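You operate a simulated robot arm through the tools that you are given. There is no shell and no other tool. Be economical: measure what you need, move in short steps, check, and stop when the job is done.

Carry out the task below with a simulated robot arm. There is one attempt and no reset: what you move stays moved.

TASK
Fetch the white lamp cap and set it on the clear marking card.

It is judged by the outcome, as a careful person would: the job done as asked, and still so three seconds after it is handed in. It fails if anything else is knocked over, pushed out of place, dropped, spilled or broken.

THE ROBOT
A 7-joint arm with a two-finger parallel gripper, fixed in place. Base frame: the origin is at the foot of the arm, x ahead of it, y to its left, z up; the work surface is at about z = 0. Lengths are in mm, angles in degrees, forces in N, time in s.
With the tool pointing down near the work surface it reaches from about 240 to 620 mm from the base axis. Its first joint turns from -66.0 to 66.0 degrees. Payload 2.6 kg.
Tool frame: the origin (TCP) lies between the finger pads and is the grasp point; the fingertips stand 30 mm ahead of it; z points along the fingers, y is the line along which they close. The gripper opens to 94 mm. The fingers are 28 mm wide and 10 mm thick; the gripper's body (50 by 96 mm) begins 55 mm behind the TCP.
Orientation is that of the tool frame in the base frame, as a unit quaternion [w, x, y, z]. With the fingers straight down and closing along the base's y, the tool's x points along the base's -x, its y along +y and its z along -z.

THE INTERFACE
- The arm moves only by the tool drive_tool. Its arguments are lists of equal length, an entry for each row: "gripper": the finger opening in mm, from 0 to 94; "translation": the shift along the base's x, y, z in mm, a list of three; "turn": the turn, a rotation vector about the base's x, y, z in degrees, a list of three. In form: {"gripper": [gripper, ...], "translation": [[dx, dy, dz], ...], "turn": [[wx, wy, wz], ...]}. A call has 1 to 8 rows; each row is the pose to reach, as a shift and turn from the pose commanded when the call began. A row lasts 0.2 s, in which the tool goes at most 50 mm and 8.6 degrees; a call with a longer step from one row to the next is refused whole, and so is a gripper value outside its range. A pose out of reach is approached as far as the arm can. The call stops where the force on the tool passes 40 N (or 10 N more than at its start, if that is more) or the arm is blocked; 0.2 s more then pass. The fingers move at their own pace (about 72 mm/s each) and stop on an object; they squeeze with about 34 N. The grip force told is the motor's: it shows also when the fingers shut on nothing. Time passes only in rows, and 0.2 s behind the last, so rows that repeat a pose let the fingers close. It gives the time, the measured TCP pose, the force on the tool (base axes), the opening and the grip force at its end, in the units of the frame above (readings bear some noise), and new pictures: "views" is both (left out), scene, wrist or none.
- Cameras (640 x 400 px; columns grow to the right, rows downward): "scene" is fixed at [43.7, 441.2, 559]; the picture's right is [-0.68, -0.73, 0.00], its down [-0.44, 0.41, -0.80] and it looks along [0.58, -0.54, -0.61] (base axes); focal length 347 px, centre (320, 200). "wrist" rides on the gripper at [-37, 0, -58] in the tool frame; the picture's right is [0.00, -1.00, 0.00], its down [0.97, 0.00, -0.24] and it looks along [0.24, 0.00, 0.97] (tool axes); focal length 218 px, centre (320, 200).
- pixel_to_xyz(camera, pixels): there is no depth. For up to 12 entries [column, row, z] of the newest picture of that camera ("zoom" is the newest enlarged one), the place [x, y] in the base frame at which the ray of that pixel passes the height z, good to about 2 mm. No time passes.
- inspect(camera, box): a new picture of the part [left, top, right, bottom] of that camera's present view, enlarged. No time passes.
- job_done(): hands the job in; it is judged then, once.

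Work in short steps. Measure before you move; look again where a grasp or a placing could have gone wrong, and mend it. You have 60 turns and 120 pictures in all, the two below and enlarged ones among them. Open the gripper and draw the arm clear of the work before you hand the job in, unless the task says otherwise; then end with one line.

The tools are called as a command line: name --argument value ..., lists and objects as JSON in quotes. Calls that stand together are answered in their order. drive_tool: Moves the arm, as the interface text tells. Its arguments: {"type":"object","properties":{"gripper":{"type":"array"},"translation":{"type":"array"},"turn":{"type":"array"},"views":{"type":"string","enum":["both","scene","wrist","none"]}},"required":["gripper","translation","turn"]} The other tools are called the same way: pixel_to_xyz (camera, pixels) gives the place at which the rays of pixels pass given heights; inspect (camera, box) takes an enlarged picture of a part of a camera's view; job_done () hands the job in.

At the start:

```text
time: 0.0
eef_pos: [441.8, 35.5, 233.6]
ee_rot: [0.0, 0.0, 1.0, 0.0]
contact_force: [-1.0, 0.3, 0.1]
grip_width: 94.4
grip_force: 0.0
```

scene: 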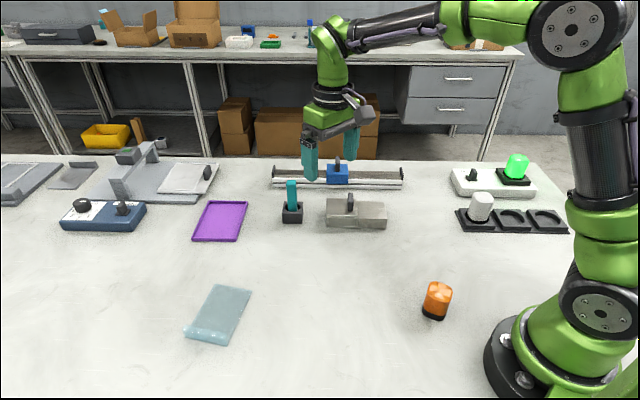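
wrist: 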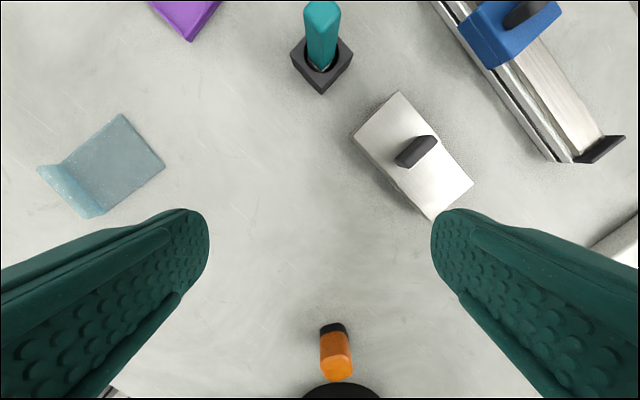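

The white cap sits at about (480,207) in the scene, in a three-place tray; the clear card is at about (218,313). I enlarge both to measure them.

inspect --camera "scene" --box '[430, 140, 590, 240]'

inspect --camera "scene" --box '[160, 260, 288, 360]'

pixel_to_xyz --camera "scene" --pixels '[[480, 221, 10], [480, 197, 45], [512, 219, 10], [547, 219, 10], [515, 180, 20], [214, 284, 0], [252, 290, 0], [235, 343, 0], [184, 332, 0], [218, 310, 3]]'

```text
4.00 times, centred on (510, 190) of scene
```

zoom: 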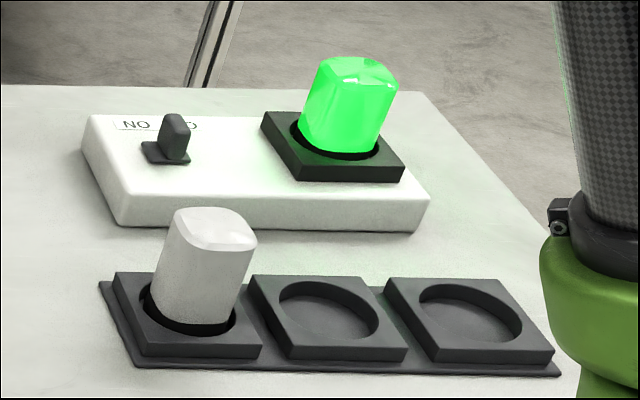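

```text
4.00 times, centred on (224, 310) of scene
```

zoom: 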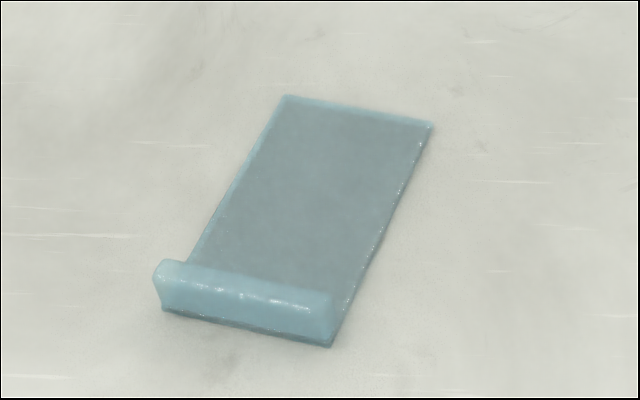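

```text
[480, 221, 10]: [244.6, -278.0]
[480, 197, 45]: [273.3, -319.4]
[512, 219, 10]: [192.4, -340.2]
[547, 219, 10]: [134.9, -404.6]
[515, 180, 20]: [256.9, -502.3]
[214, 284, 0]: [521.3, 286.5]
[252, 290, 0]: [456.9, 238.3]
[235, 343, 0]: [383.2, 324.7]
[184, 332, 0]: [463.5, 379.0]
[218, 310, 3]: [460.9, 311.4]
```

I move high over the cap, turning the tool by -41° so it lines up with the tray.

drive_tool --gripper '[94, 94, 94, 94, 94, 94, 94, 94]' --translation '[[-15, -40, 0], [-33, -80, 0], [-51, -118, 0], [-70, -156, 0], [-90, -194, 0], [-112, -232, 0], [-135, -270, 0], [-155, -300, 0]]' --turn '[[0, 0, -5], [0, 0, -10], [0, 0, -16], [0, 0, -22], [0, 0, -28], [0, 0, -34], [0, 0, -41], [0, 0, -41]]'

```text
time: 1.8
eef_pos: [286.9, -262.8, 233.0]
ee_rot: [0.0, 0.351, 0.936, -0.001]
contact_force: [-0.5, -0.1, 0.2]
grip_width: 93.8
grip_force: 0.0
```

scene: 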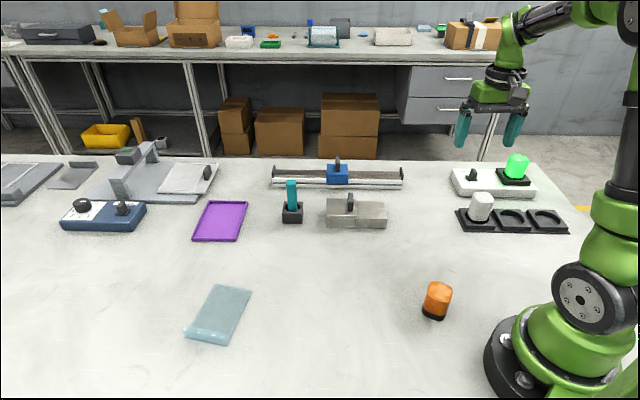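
wrist: 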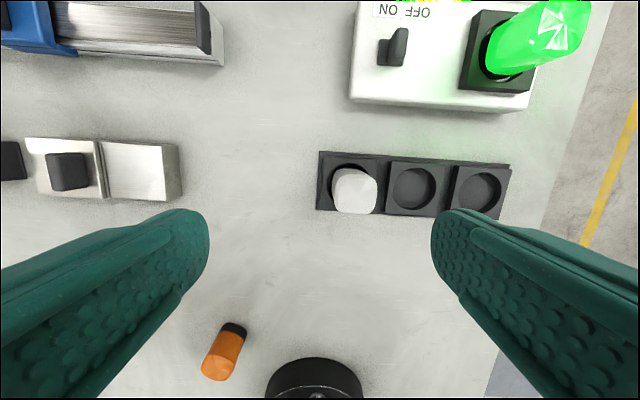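

The white cap is at about (354,190) in the wrist view, and the tray is nearly square to the tool. I zoom in and measure.

inspect --camera "wrist" --box '[304, 140, 400, 220]'

pixel_to_xyz --camera "wrist" --pixels '[[355, 193, 45], [355, 193, 55], [355, 193, 65], [335, 193, 55], [378, 193, 55], [355, 185, 12], [414, 188, 12], [479, 190, 12], [319, 152, 3], [510, 163, 3]]'

pixel_to_xyz --camera "scene" --pixels '[[483, 197, 45], [483, 197, 55], [483, 197, 65], [478, 219, 12], [512, 218, 12], [547, 218, 12]]'

```text
5.00 times, centred on (352, 180) of wrist
```

zoom: 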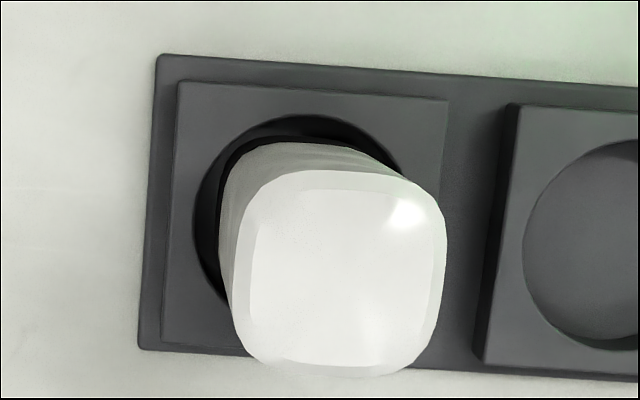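

```text
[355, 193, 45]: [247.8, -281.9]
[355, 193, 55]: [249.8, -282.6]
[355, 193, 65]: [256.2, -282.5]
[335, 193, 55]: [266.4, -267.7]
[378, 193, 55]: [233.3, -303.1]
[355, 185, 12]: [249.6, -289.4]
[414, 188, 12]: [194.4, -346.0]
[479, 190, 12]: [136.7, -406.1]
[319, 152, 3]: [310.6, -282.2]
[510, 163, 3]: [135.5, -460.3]
```

```text
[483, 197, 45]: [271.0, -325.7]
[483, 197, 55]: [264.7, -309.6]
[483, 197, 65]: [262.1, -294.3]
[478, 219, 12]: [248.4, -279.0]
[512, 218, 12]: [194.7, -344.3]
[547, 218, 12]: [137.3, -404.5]
```

pixel_to_xyz --camera "wrist" --pixels '[[356, 196, 60], [356, 196, 65], [356, 196, 70], [356, 196, 75], [336, 196, 70], [376, 196, 70], [356, 175, 70], [356, 214, 70]]'

pixel_to_xyz --camera "scene" --pixels '[[484, 197, 60], [484, 197, 65], [484, 197, 70], [484, 197, 75], [484, 197, 80]]'

```text
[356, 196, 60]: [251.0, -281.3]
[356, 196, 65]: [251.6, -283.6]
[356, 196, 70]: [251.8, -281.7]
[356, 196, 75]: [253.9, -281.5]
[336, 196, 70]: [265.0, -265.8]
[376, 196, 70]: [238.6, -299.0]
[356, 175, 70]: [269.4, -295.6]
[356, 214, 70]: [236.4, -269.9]
```

```text
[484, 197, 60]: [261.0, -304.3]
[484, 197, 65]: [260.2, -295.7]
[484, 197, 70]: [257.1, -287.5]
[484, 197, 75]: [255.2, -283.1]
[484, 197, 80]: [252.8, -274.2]
```

The cap centre is about (252,-283), its top at z≈73 and it is about 42 mm wide. I move above it, turn -2.6° to square up, and go down in part.

drive_tool --gripper '[94, 94, 94, 94]' --translation '[[-34.5, -19, 0], [-34.5, -19, -45], [-34.5, -19, -90], [-34.5, -19, -110]]' --turn '[[0, 0, -2.6], [0, 0, -2.6], [0, 0, -2.6], [0, 0, -2.6]]'

```text
time: 2.8
eef_pos: [252.8, -283.2, 122.9]
ee_rot: [0.0, 0.371, 0.929, 0.0]
contact_force: [-0.1, -0.4, -1.0]
grip_width: 94.1
grip_force: 0.0
```

scene: 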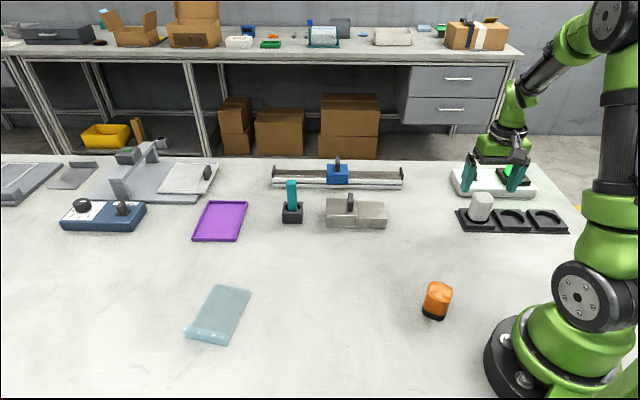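
wrist: 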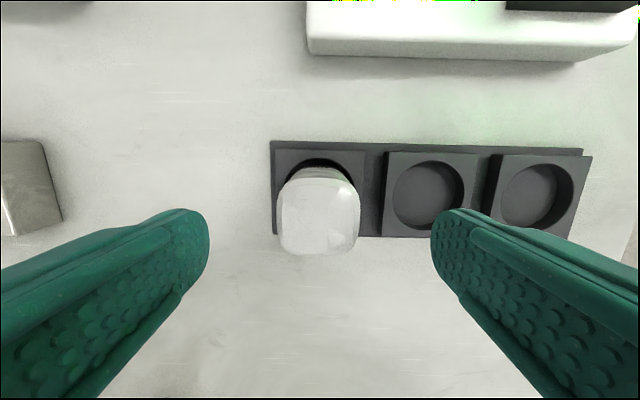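

The cap is centred between the fingers (column 319). I check its fore-and-aft place.

pixel_to_xyz --camera "wrist" --pixels '[[319, 220, 73], [319, 183, 73], [319, 253, 73], [276, 215, 73], [360, 215, 73], [319, 190, 14]]'

drive_tool --gripper '[94, 94, 94]' --translation '[[0, 0, -30], [0, 0, -55], [0, 0, -70]]' --turn '[[0, 0, 0], [0, 0, 0], [0, 0, 0]]'

```text
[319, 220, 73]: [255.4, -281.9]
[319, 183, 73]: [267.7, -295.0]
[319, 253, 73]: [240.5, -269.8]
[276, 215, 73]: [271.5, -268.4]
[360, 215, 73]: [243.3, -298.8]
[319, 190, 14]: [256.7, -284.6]
```

```text
time: 3.6
eef_pos: [252.7, -282.1, 53.9]
ee_rot: [0.0, 0.372, 0.928, 0.0]
contact_force: [-0.5, -0.6, -0.2]
grip_width: 94.1
grip_force: 0.1
```

scene: 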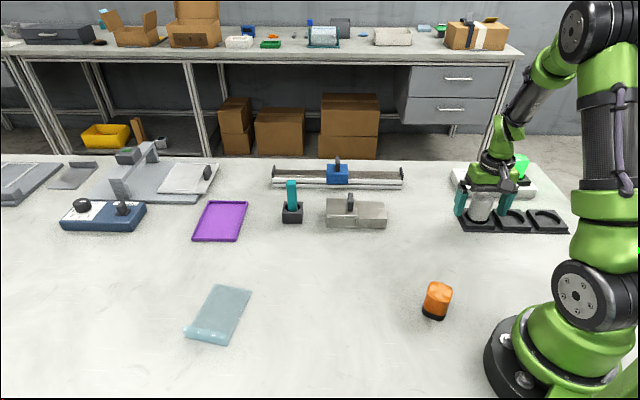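
wrist: 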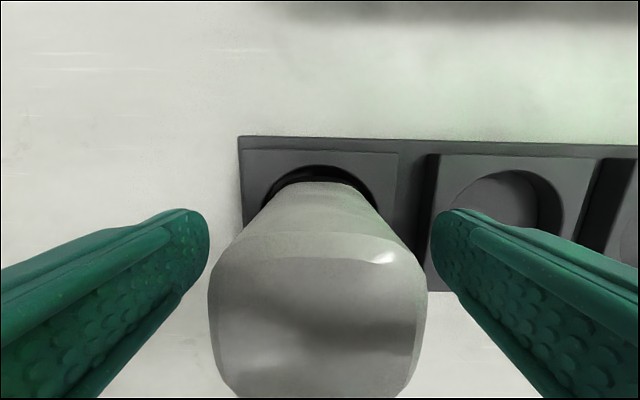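

The fingers straddle the cap, with the tips about 10 mm above the socket. I close on it.

drive_tool --gripper '[60, 30, 30, 30]' --translation '[[0, 0, 0], [0, 0, 0], [0, 0, 0], [0, 0, 0]]' --turn '[[0, 0, 0], [0, 0, 0], [0, 0, 0], [0, 0, 0]]' --views "wrist"

```text
time: 4.6
eef_pos: [254.1, -283.0, 52.7]
ee_rot: [0.0, 0.371, 0.929, 0.0]
contact_force: [0.3, 0.3, -0.7]
grip_width: 48.2
grip_force: 34.3
```

wrist: 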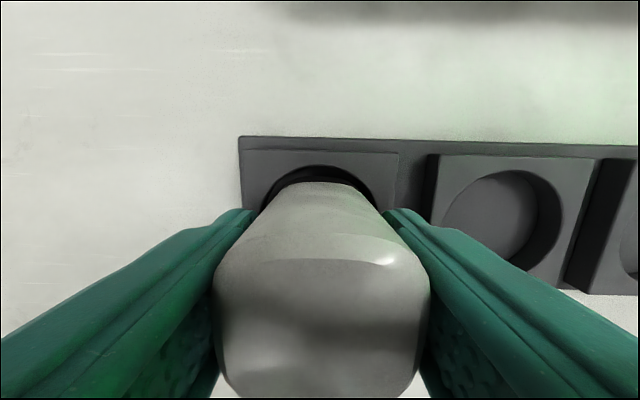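

Gripped at 48 mm, 34 N. I lift slowly, watching for the tray being dragged along.

drive_tool --gripper '[30, 30, 30, 30, 30]' --translation '[[0, 0, 4], [0, 0, 9], [0, 0, 16], [0, 0, 28], [0, 0, 40]]' --turn '[[0, 0, 0], [0, 0, 0], [0, 0, 0], [0, 0, 0], [0, 0, 0]]'

```text
time: 5.8
eef_pos: [252.3, -281.9, 91.9]
ee_rot: [0.001, 0.371, 0.928, 0.0]
contact_force: [0.1, -0.3, 0.1]
grip_width: 48.5
grip_force: 34.0
```

scene: 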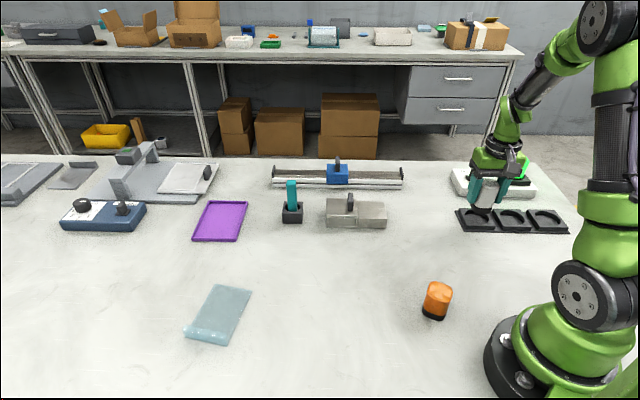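
wrist: 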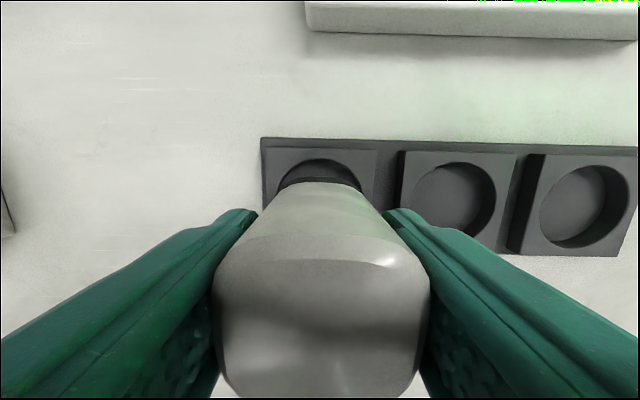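

The cap lifts free and the tray has not moved. I raise it to about z=210 and start across to the card, and also measure the card's outline.

pixel_to_xyz --camera "scene" --pixels '[[215, 284, 2], [252, 290, 2], [226.5, 346, 0], [184.5, 337, 0], [191, 325, 2], [232, 331, 2], [185, 325, 15]]'

drive_tool --gripper '[30, 30, 30, 30, 30, 30, 30, 30]' --translation '[[0, 0, 40], [0, 0, 80], [0, 0, 118], [20, 40, 118], [40, 80, 118], [60, 120, 118], [80, 160, 118], [100, 200, 118]]' --turn '[[0, 0, 0], [0, 0, 0], [0, 0, 3], [0, 0, 9], [0, 0, 15], [0, 0, 21], [0, 0, 27], [0, 0, 33]]' --views "scene"

```text
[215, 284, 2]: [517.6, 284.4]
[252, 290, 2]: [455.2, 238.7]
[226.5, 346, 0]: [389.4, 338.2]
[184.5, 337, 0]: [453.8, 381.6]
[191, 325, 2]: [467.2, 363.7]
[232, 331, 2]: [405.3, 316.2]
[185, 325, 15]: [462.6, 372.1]
```

```text
time: 7.6
eef_pos: [354.3, -81.6, 212.1]
ee_rot: [0.0, 0.092, 0.996, 0.0]
contact_force: [-0.9, 0.4, -0.4]
grip_width: 48.2
grip_force: 34.0
```

scene: 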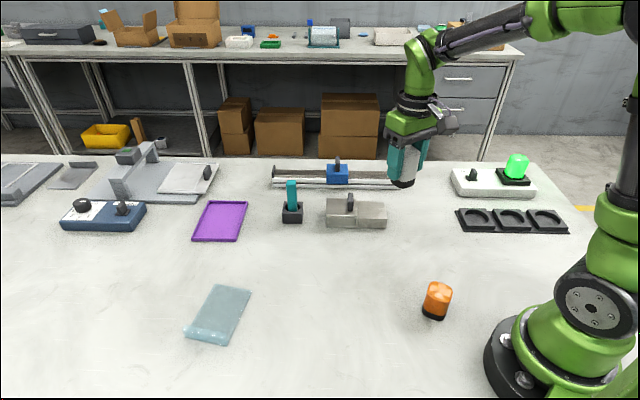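

The cap is held well. I go on towards above the card, whose flat part is centred at about (461,300).

drive_tool --gripper '[30, 30, 30, 30, 30, 30, 30, 30]' --translation '[[14, 46, 0], [28, 93, 0], [42, 140, 0], [56, 187, 0], [69, 234, 0], [82, 281, 0], [95, 328, 0], [106, 372, 0]]' --turn '[[0, 0, 6], [0, 0, 12], [0, 0, 18], [0, 0, 24], [0, 0, 30], [0, 0, 36], [0, 0, 41], [0, 0, 45]]'

```text
time: 9.4
eef_pos: [458.6, 291.9, 209.2]
ee_rot: [0.0, -0.297, 0.955, 0.0]
contact_force: [0.1, -0.2, -0.2]
grip_width: 48.2
grip_force: 34.2
```

scene: 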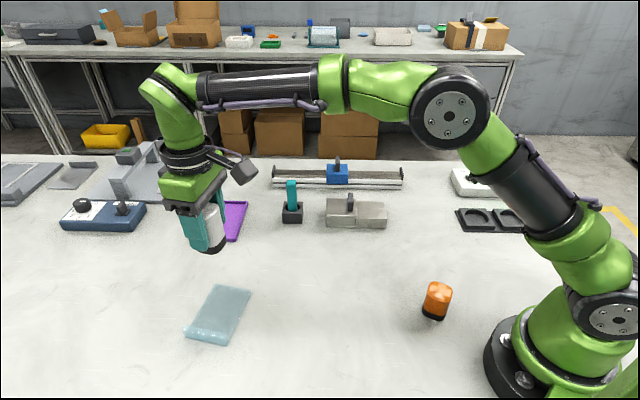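
wrist: 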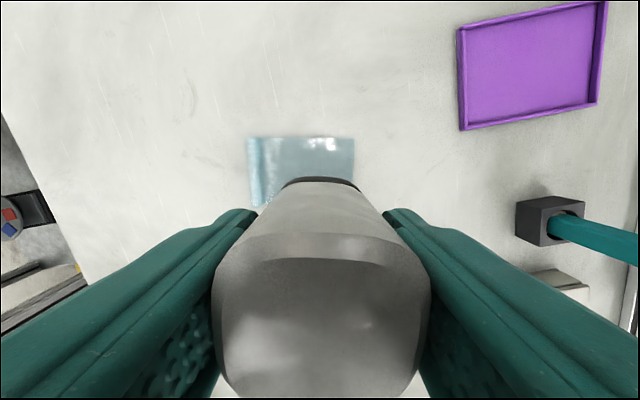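

The wrist view shows the card's far side at row 138, columns 249–354, with the lip at the left. I check the card's place from here.

pixel_to_xyz --camera "wrist" --pixels '[[354, 138, 2], [249, 139, 2], [262, 138, 2], [354, 177, 2], [252, 204, 2], [318, 183, 2]]'

inspect --camera "wrist" --box '[240, 120, 368, 220]'

```text
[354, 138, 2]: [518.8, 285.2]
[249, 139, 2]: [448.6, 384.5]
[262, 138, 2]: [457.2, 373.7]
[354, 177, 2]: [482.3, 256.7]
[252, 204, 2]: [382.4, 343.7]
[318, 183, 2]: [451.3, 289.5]
```

```text
4.00 times, centred on (304, 170) of wrist
```

zoom: 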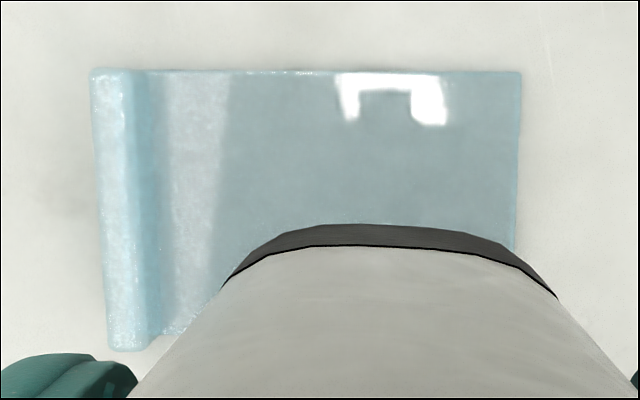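

The flat part of the card is centred at about (456,305). I centre over it and go down to about z=75.

drive_tool --gripper '[30, 30, 30, 30, 30, 30]' --translation '[[-2.5, 14, 0], [-2.5, 14, -40], [-2.5, 14, -80], [-2.5, 14, -110], [-2.5, 14, -135], [-2.5, 14, -135]]' --turn '[[0, 0, 0.5], [0, 0, 0.5], [0, 0, 0.5], [0, 0, 0.5], [0, 0, 0.5], [0, 0, 0.5]]'

inspect --camera "scene" --box '[144, 240, 304, 360]'

```text
time: 10.8
eef_pos: [456.4, 304.1, 74.9]
ee_rot: [-0.001, -0.3, 0.954, 0.0]
contact_force: [1.6, 0.3, -1.6]
grip_width: 48.5
grip_force: 34.0
```

scene: 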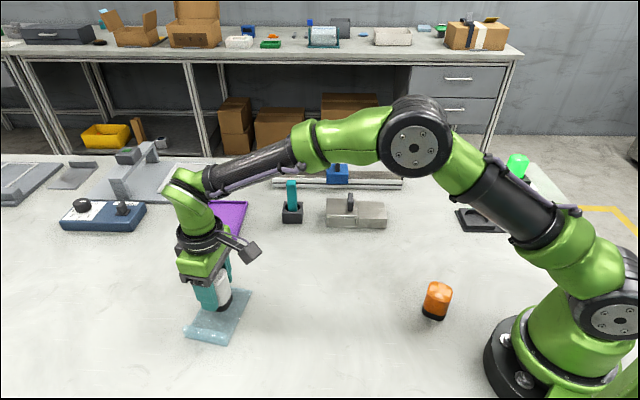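
wrist: 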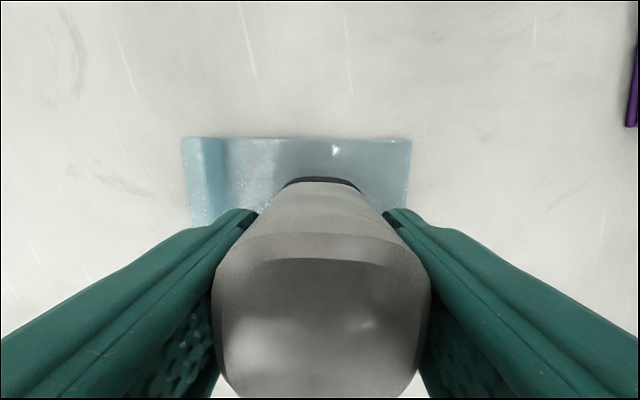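

```text
3.33 times, centred on (224, 300) of scene
```

zoom: 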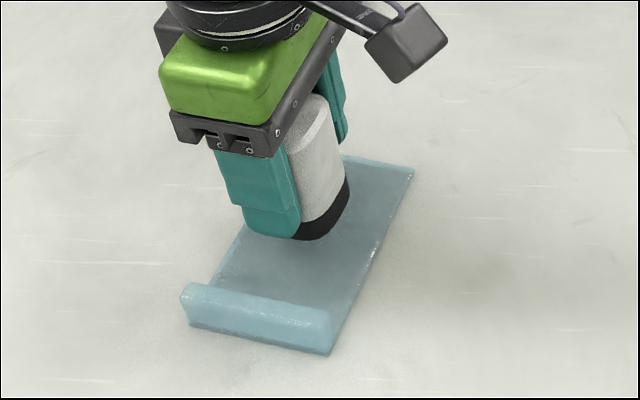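

The cap is centred over the card (flat part spans columns 228–411, cap at 320). I go down in small steps, watching the force.

drive_tool --gripper '[30, 30, 30, 30, 30, 30]' --translation '[[0, 0, -6], [0, 0, -11], [0, 0, -14], [0, 0, -16], [0, 0, -18], [0, 0, -18]]' --turn '[[0, 0, 0], [0, 0, 0], [0, 0, 0], [0, 0, 0], [0, 0, 0], [0, 0, 0]]' --views "none"

inspect --camera "scene" --box '[184, 270, 264, 350]'

```text
time: 12.2
eef_pos: [456.9, 303.1, 56.3]
ee_rot: [0.001, -0.3, 0.954, 0.0]
contact_force: [-0.4, 1.2, -0.7]
grip_width: 48.6
grip_force: 33.7
```

```text
5.00 times, centred on (224, 310) of scene
```

zoom: 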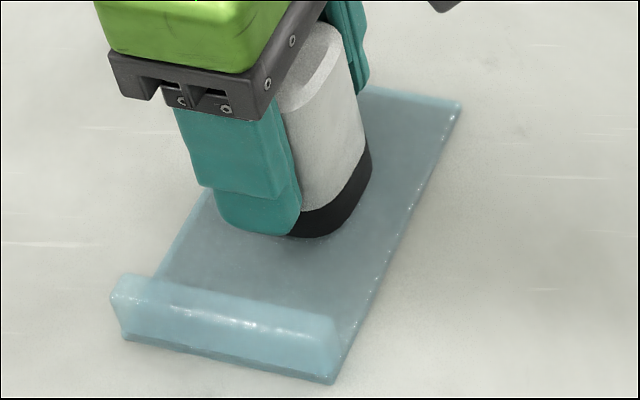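

No contact yet. I creep down 1 mm at a time.

drive_tool --gripper '[30, 30, 30, 30]' --translation '[[0, 0, -1], [0, 0, -2], [0, 0, -3], [0, 0, -3]]' --turn '[[0, 0, 0], [0, 0, 0], [0, 0, 0], [0, 0, 0]]' --views "none"

inspect --camera "scene" --box '[184, 270, 264, 350]'

```text
time: 13.2
eef_pos: [457.1, 304.5, 53.7]
ee_rot: [0.0, -0.3, 0.954, 0.0]
contact_force: [0.7, 0.8, 0.3]
grip_width: 48.1
grip_force: 33.7
```

```text
5.00 times, centred on (224, 310) of scene
```

zoom: 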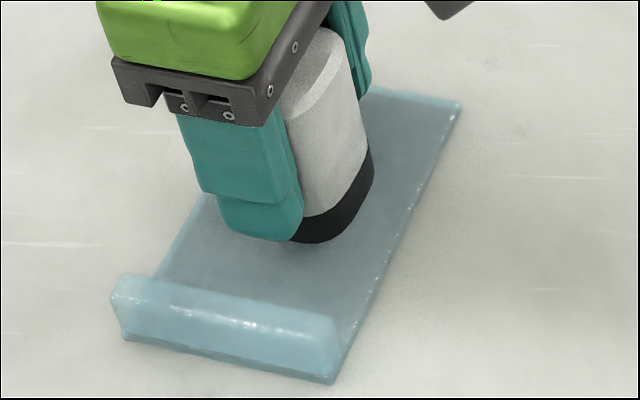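

Still no force. I go on creeping.

drive_tool --gripper '[30, 30, 30, 30]' --translation '[[0, 0, -1], [0, 0, -2], [0, 0, -2.5], [0, 0, -2.5]]' --turn '[[0, 0, 0], [0, 0, 0], [0, 0, 0], [0, 0, 0]]' --views "none"

inspect --camera "scene" --box '[184, 270, 264, 350]'

```text
time: 14.2
eef_pos: [458.2, 304.2, 54.9]
ee_rot: [0.003, -0.3, 0.954, 0.0]
contact_force: [-1.2, -2.7, 18.2]
grip_width: 48.0
grip_force: 33.4
```

```text
5.00 times, centred on (224, 310) of scene
```

zoom: 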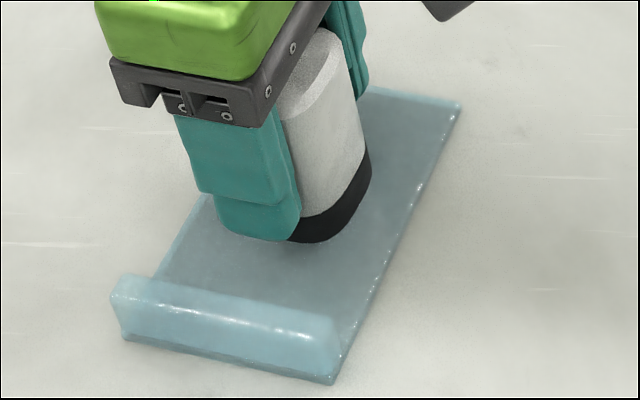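

Contact: 18 N upward. I ease off 2 mm so the cap only just touches, then open to 66 mm.

drive_tool --gripper '[30, 30, 54, 60, 66, 66]' --translation '[[0, 0, 1], [0, 0, 2], [0, 0, 2], [0, 0, 2], [0, 0, 2], [0, 0, 2]]' --turn '[[0, 0, 0], [0, 0, 0], [0, 0, 0], [0, 0, 0], [0, 0, 0], [0, 0, 0]]'

```text
time: 15.6
eef_pos: [456.7, 304.3, 53.9]
ee_rot: [0.0, -0.299, 0.954, 0.0]
contact_force: [-0.4, -0.7, 0.2]
grip_width: 66.0
grip_force: 0.0
```

scene: 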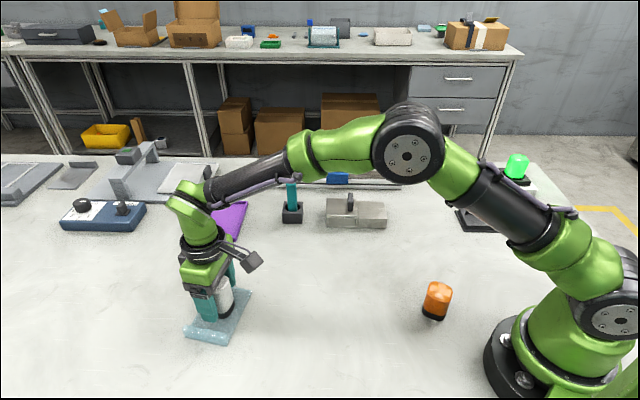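
wrist: 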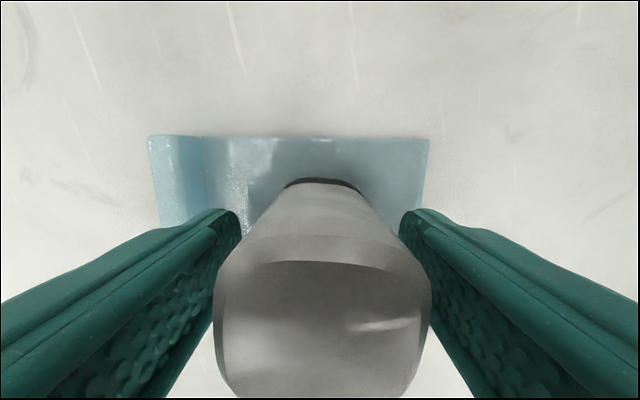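

The cap stands free, clear of both fingers. I rise straight up, then draw back over open bench.

drive_tool --gripper '[66, 66, 66, 66, 66, 66, 66, 66]' --translation '[[0, 0, 20], [0, 0, 50], [0, 0, 90], [0, 0, 130], [0, 0, 165], [0, -45, 165], [0, -90, 165], [0, -135, 165]]' --turn '[[0, 0, 0], [0, 0, 0], [0, 0, 0], [0, 0, 0], [0, 0, 0], [0, 0, -7], [0, 0, -14], [0, 0, -20]]'

inspect --camera "scene" --box '[160, 250, 288, 350]'

```text
time: 17.4
eef_pos: [456.6, 168.6, 219.2]
ee_rot: [0.0, -0.129, 0.992, 0.0]
contact_force: [-0.2, 0.3, -0.5]
grip_width: 66.1
grip_force: 0.0
```

scene: 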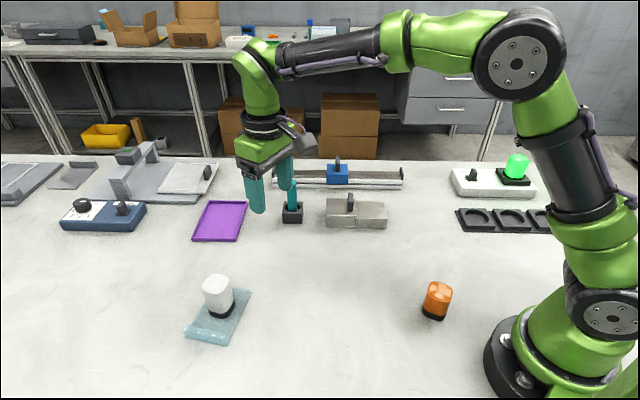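
wrist: 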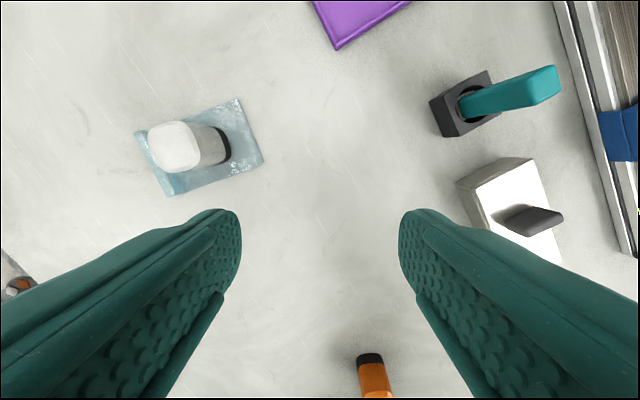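

```text
4.00 times, centred on (224, 300) of scene
```

zoom: 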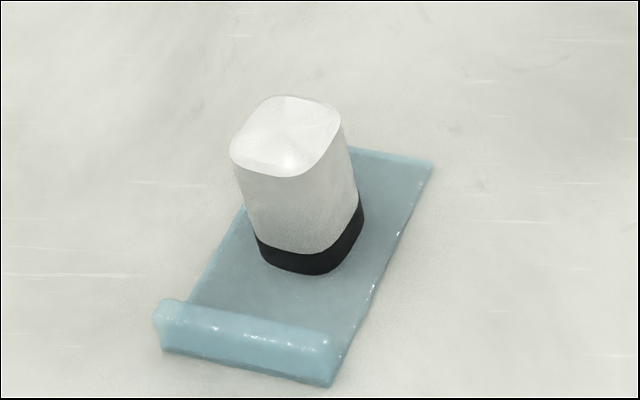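

The cap stands upright on the flat of the card, nothing else has moved and the arm is clear, so I hand the job in.

job_done

```text
The job is handed in.
```

The white lamp cap is standing upright near the middle of the clear marking card, and the job is handed in.
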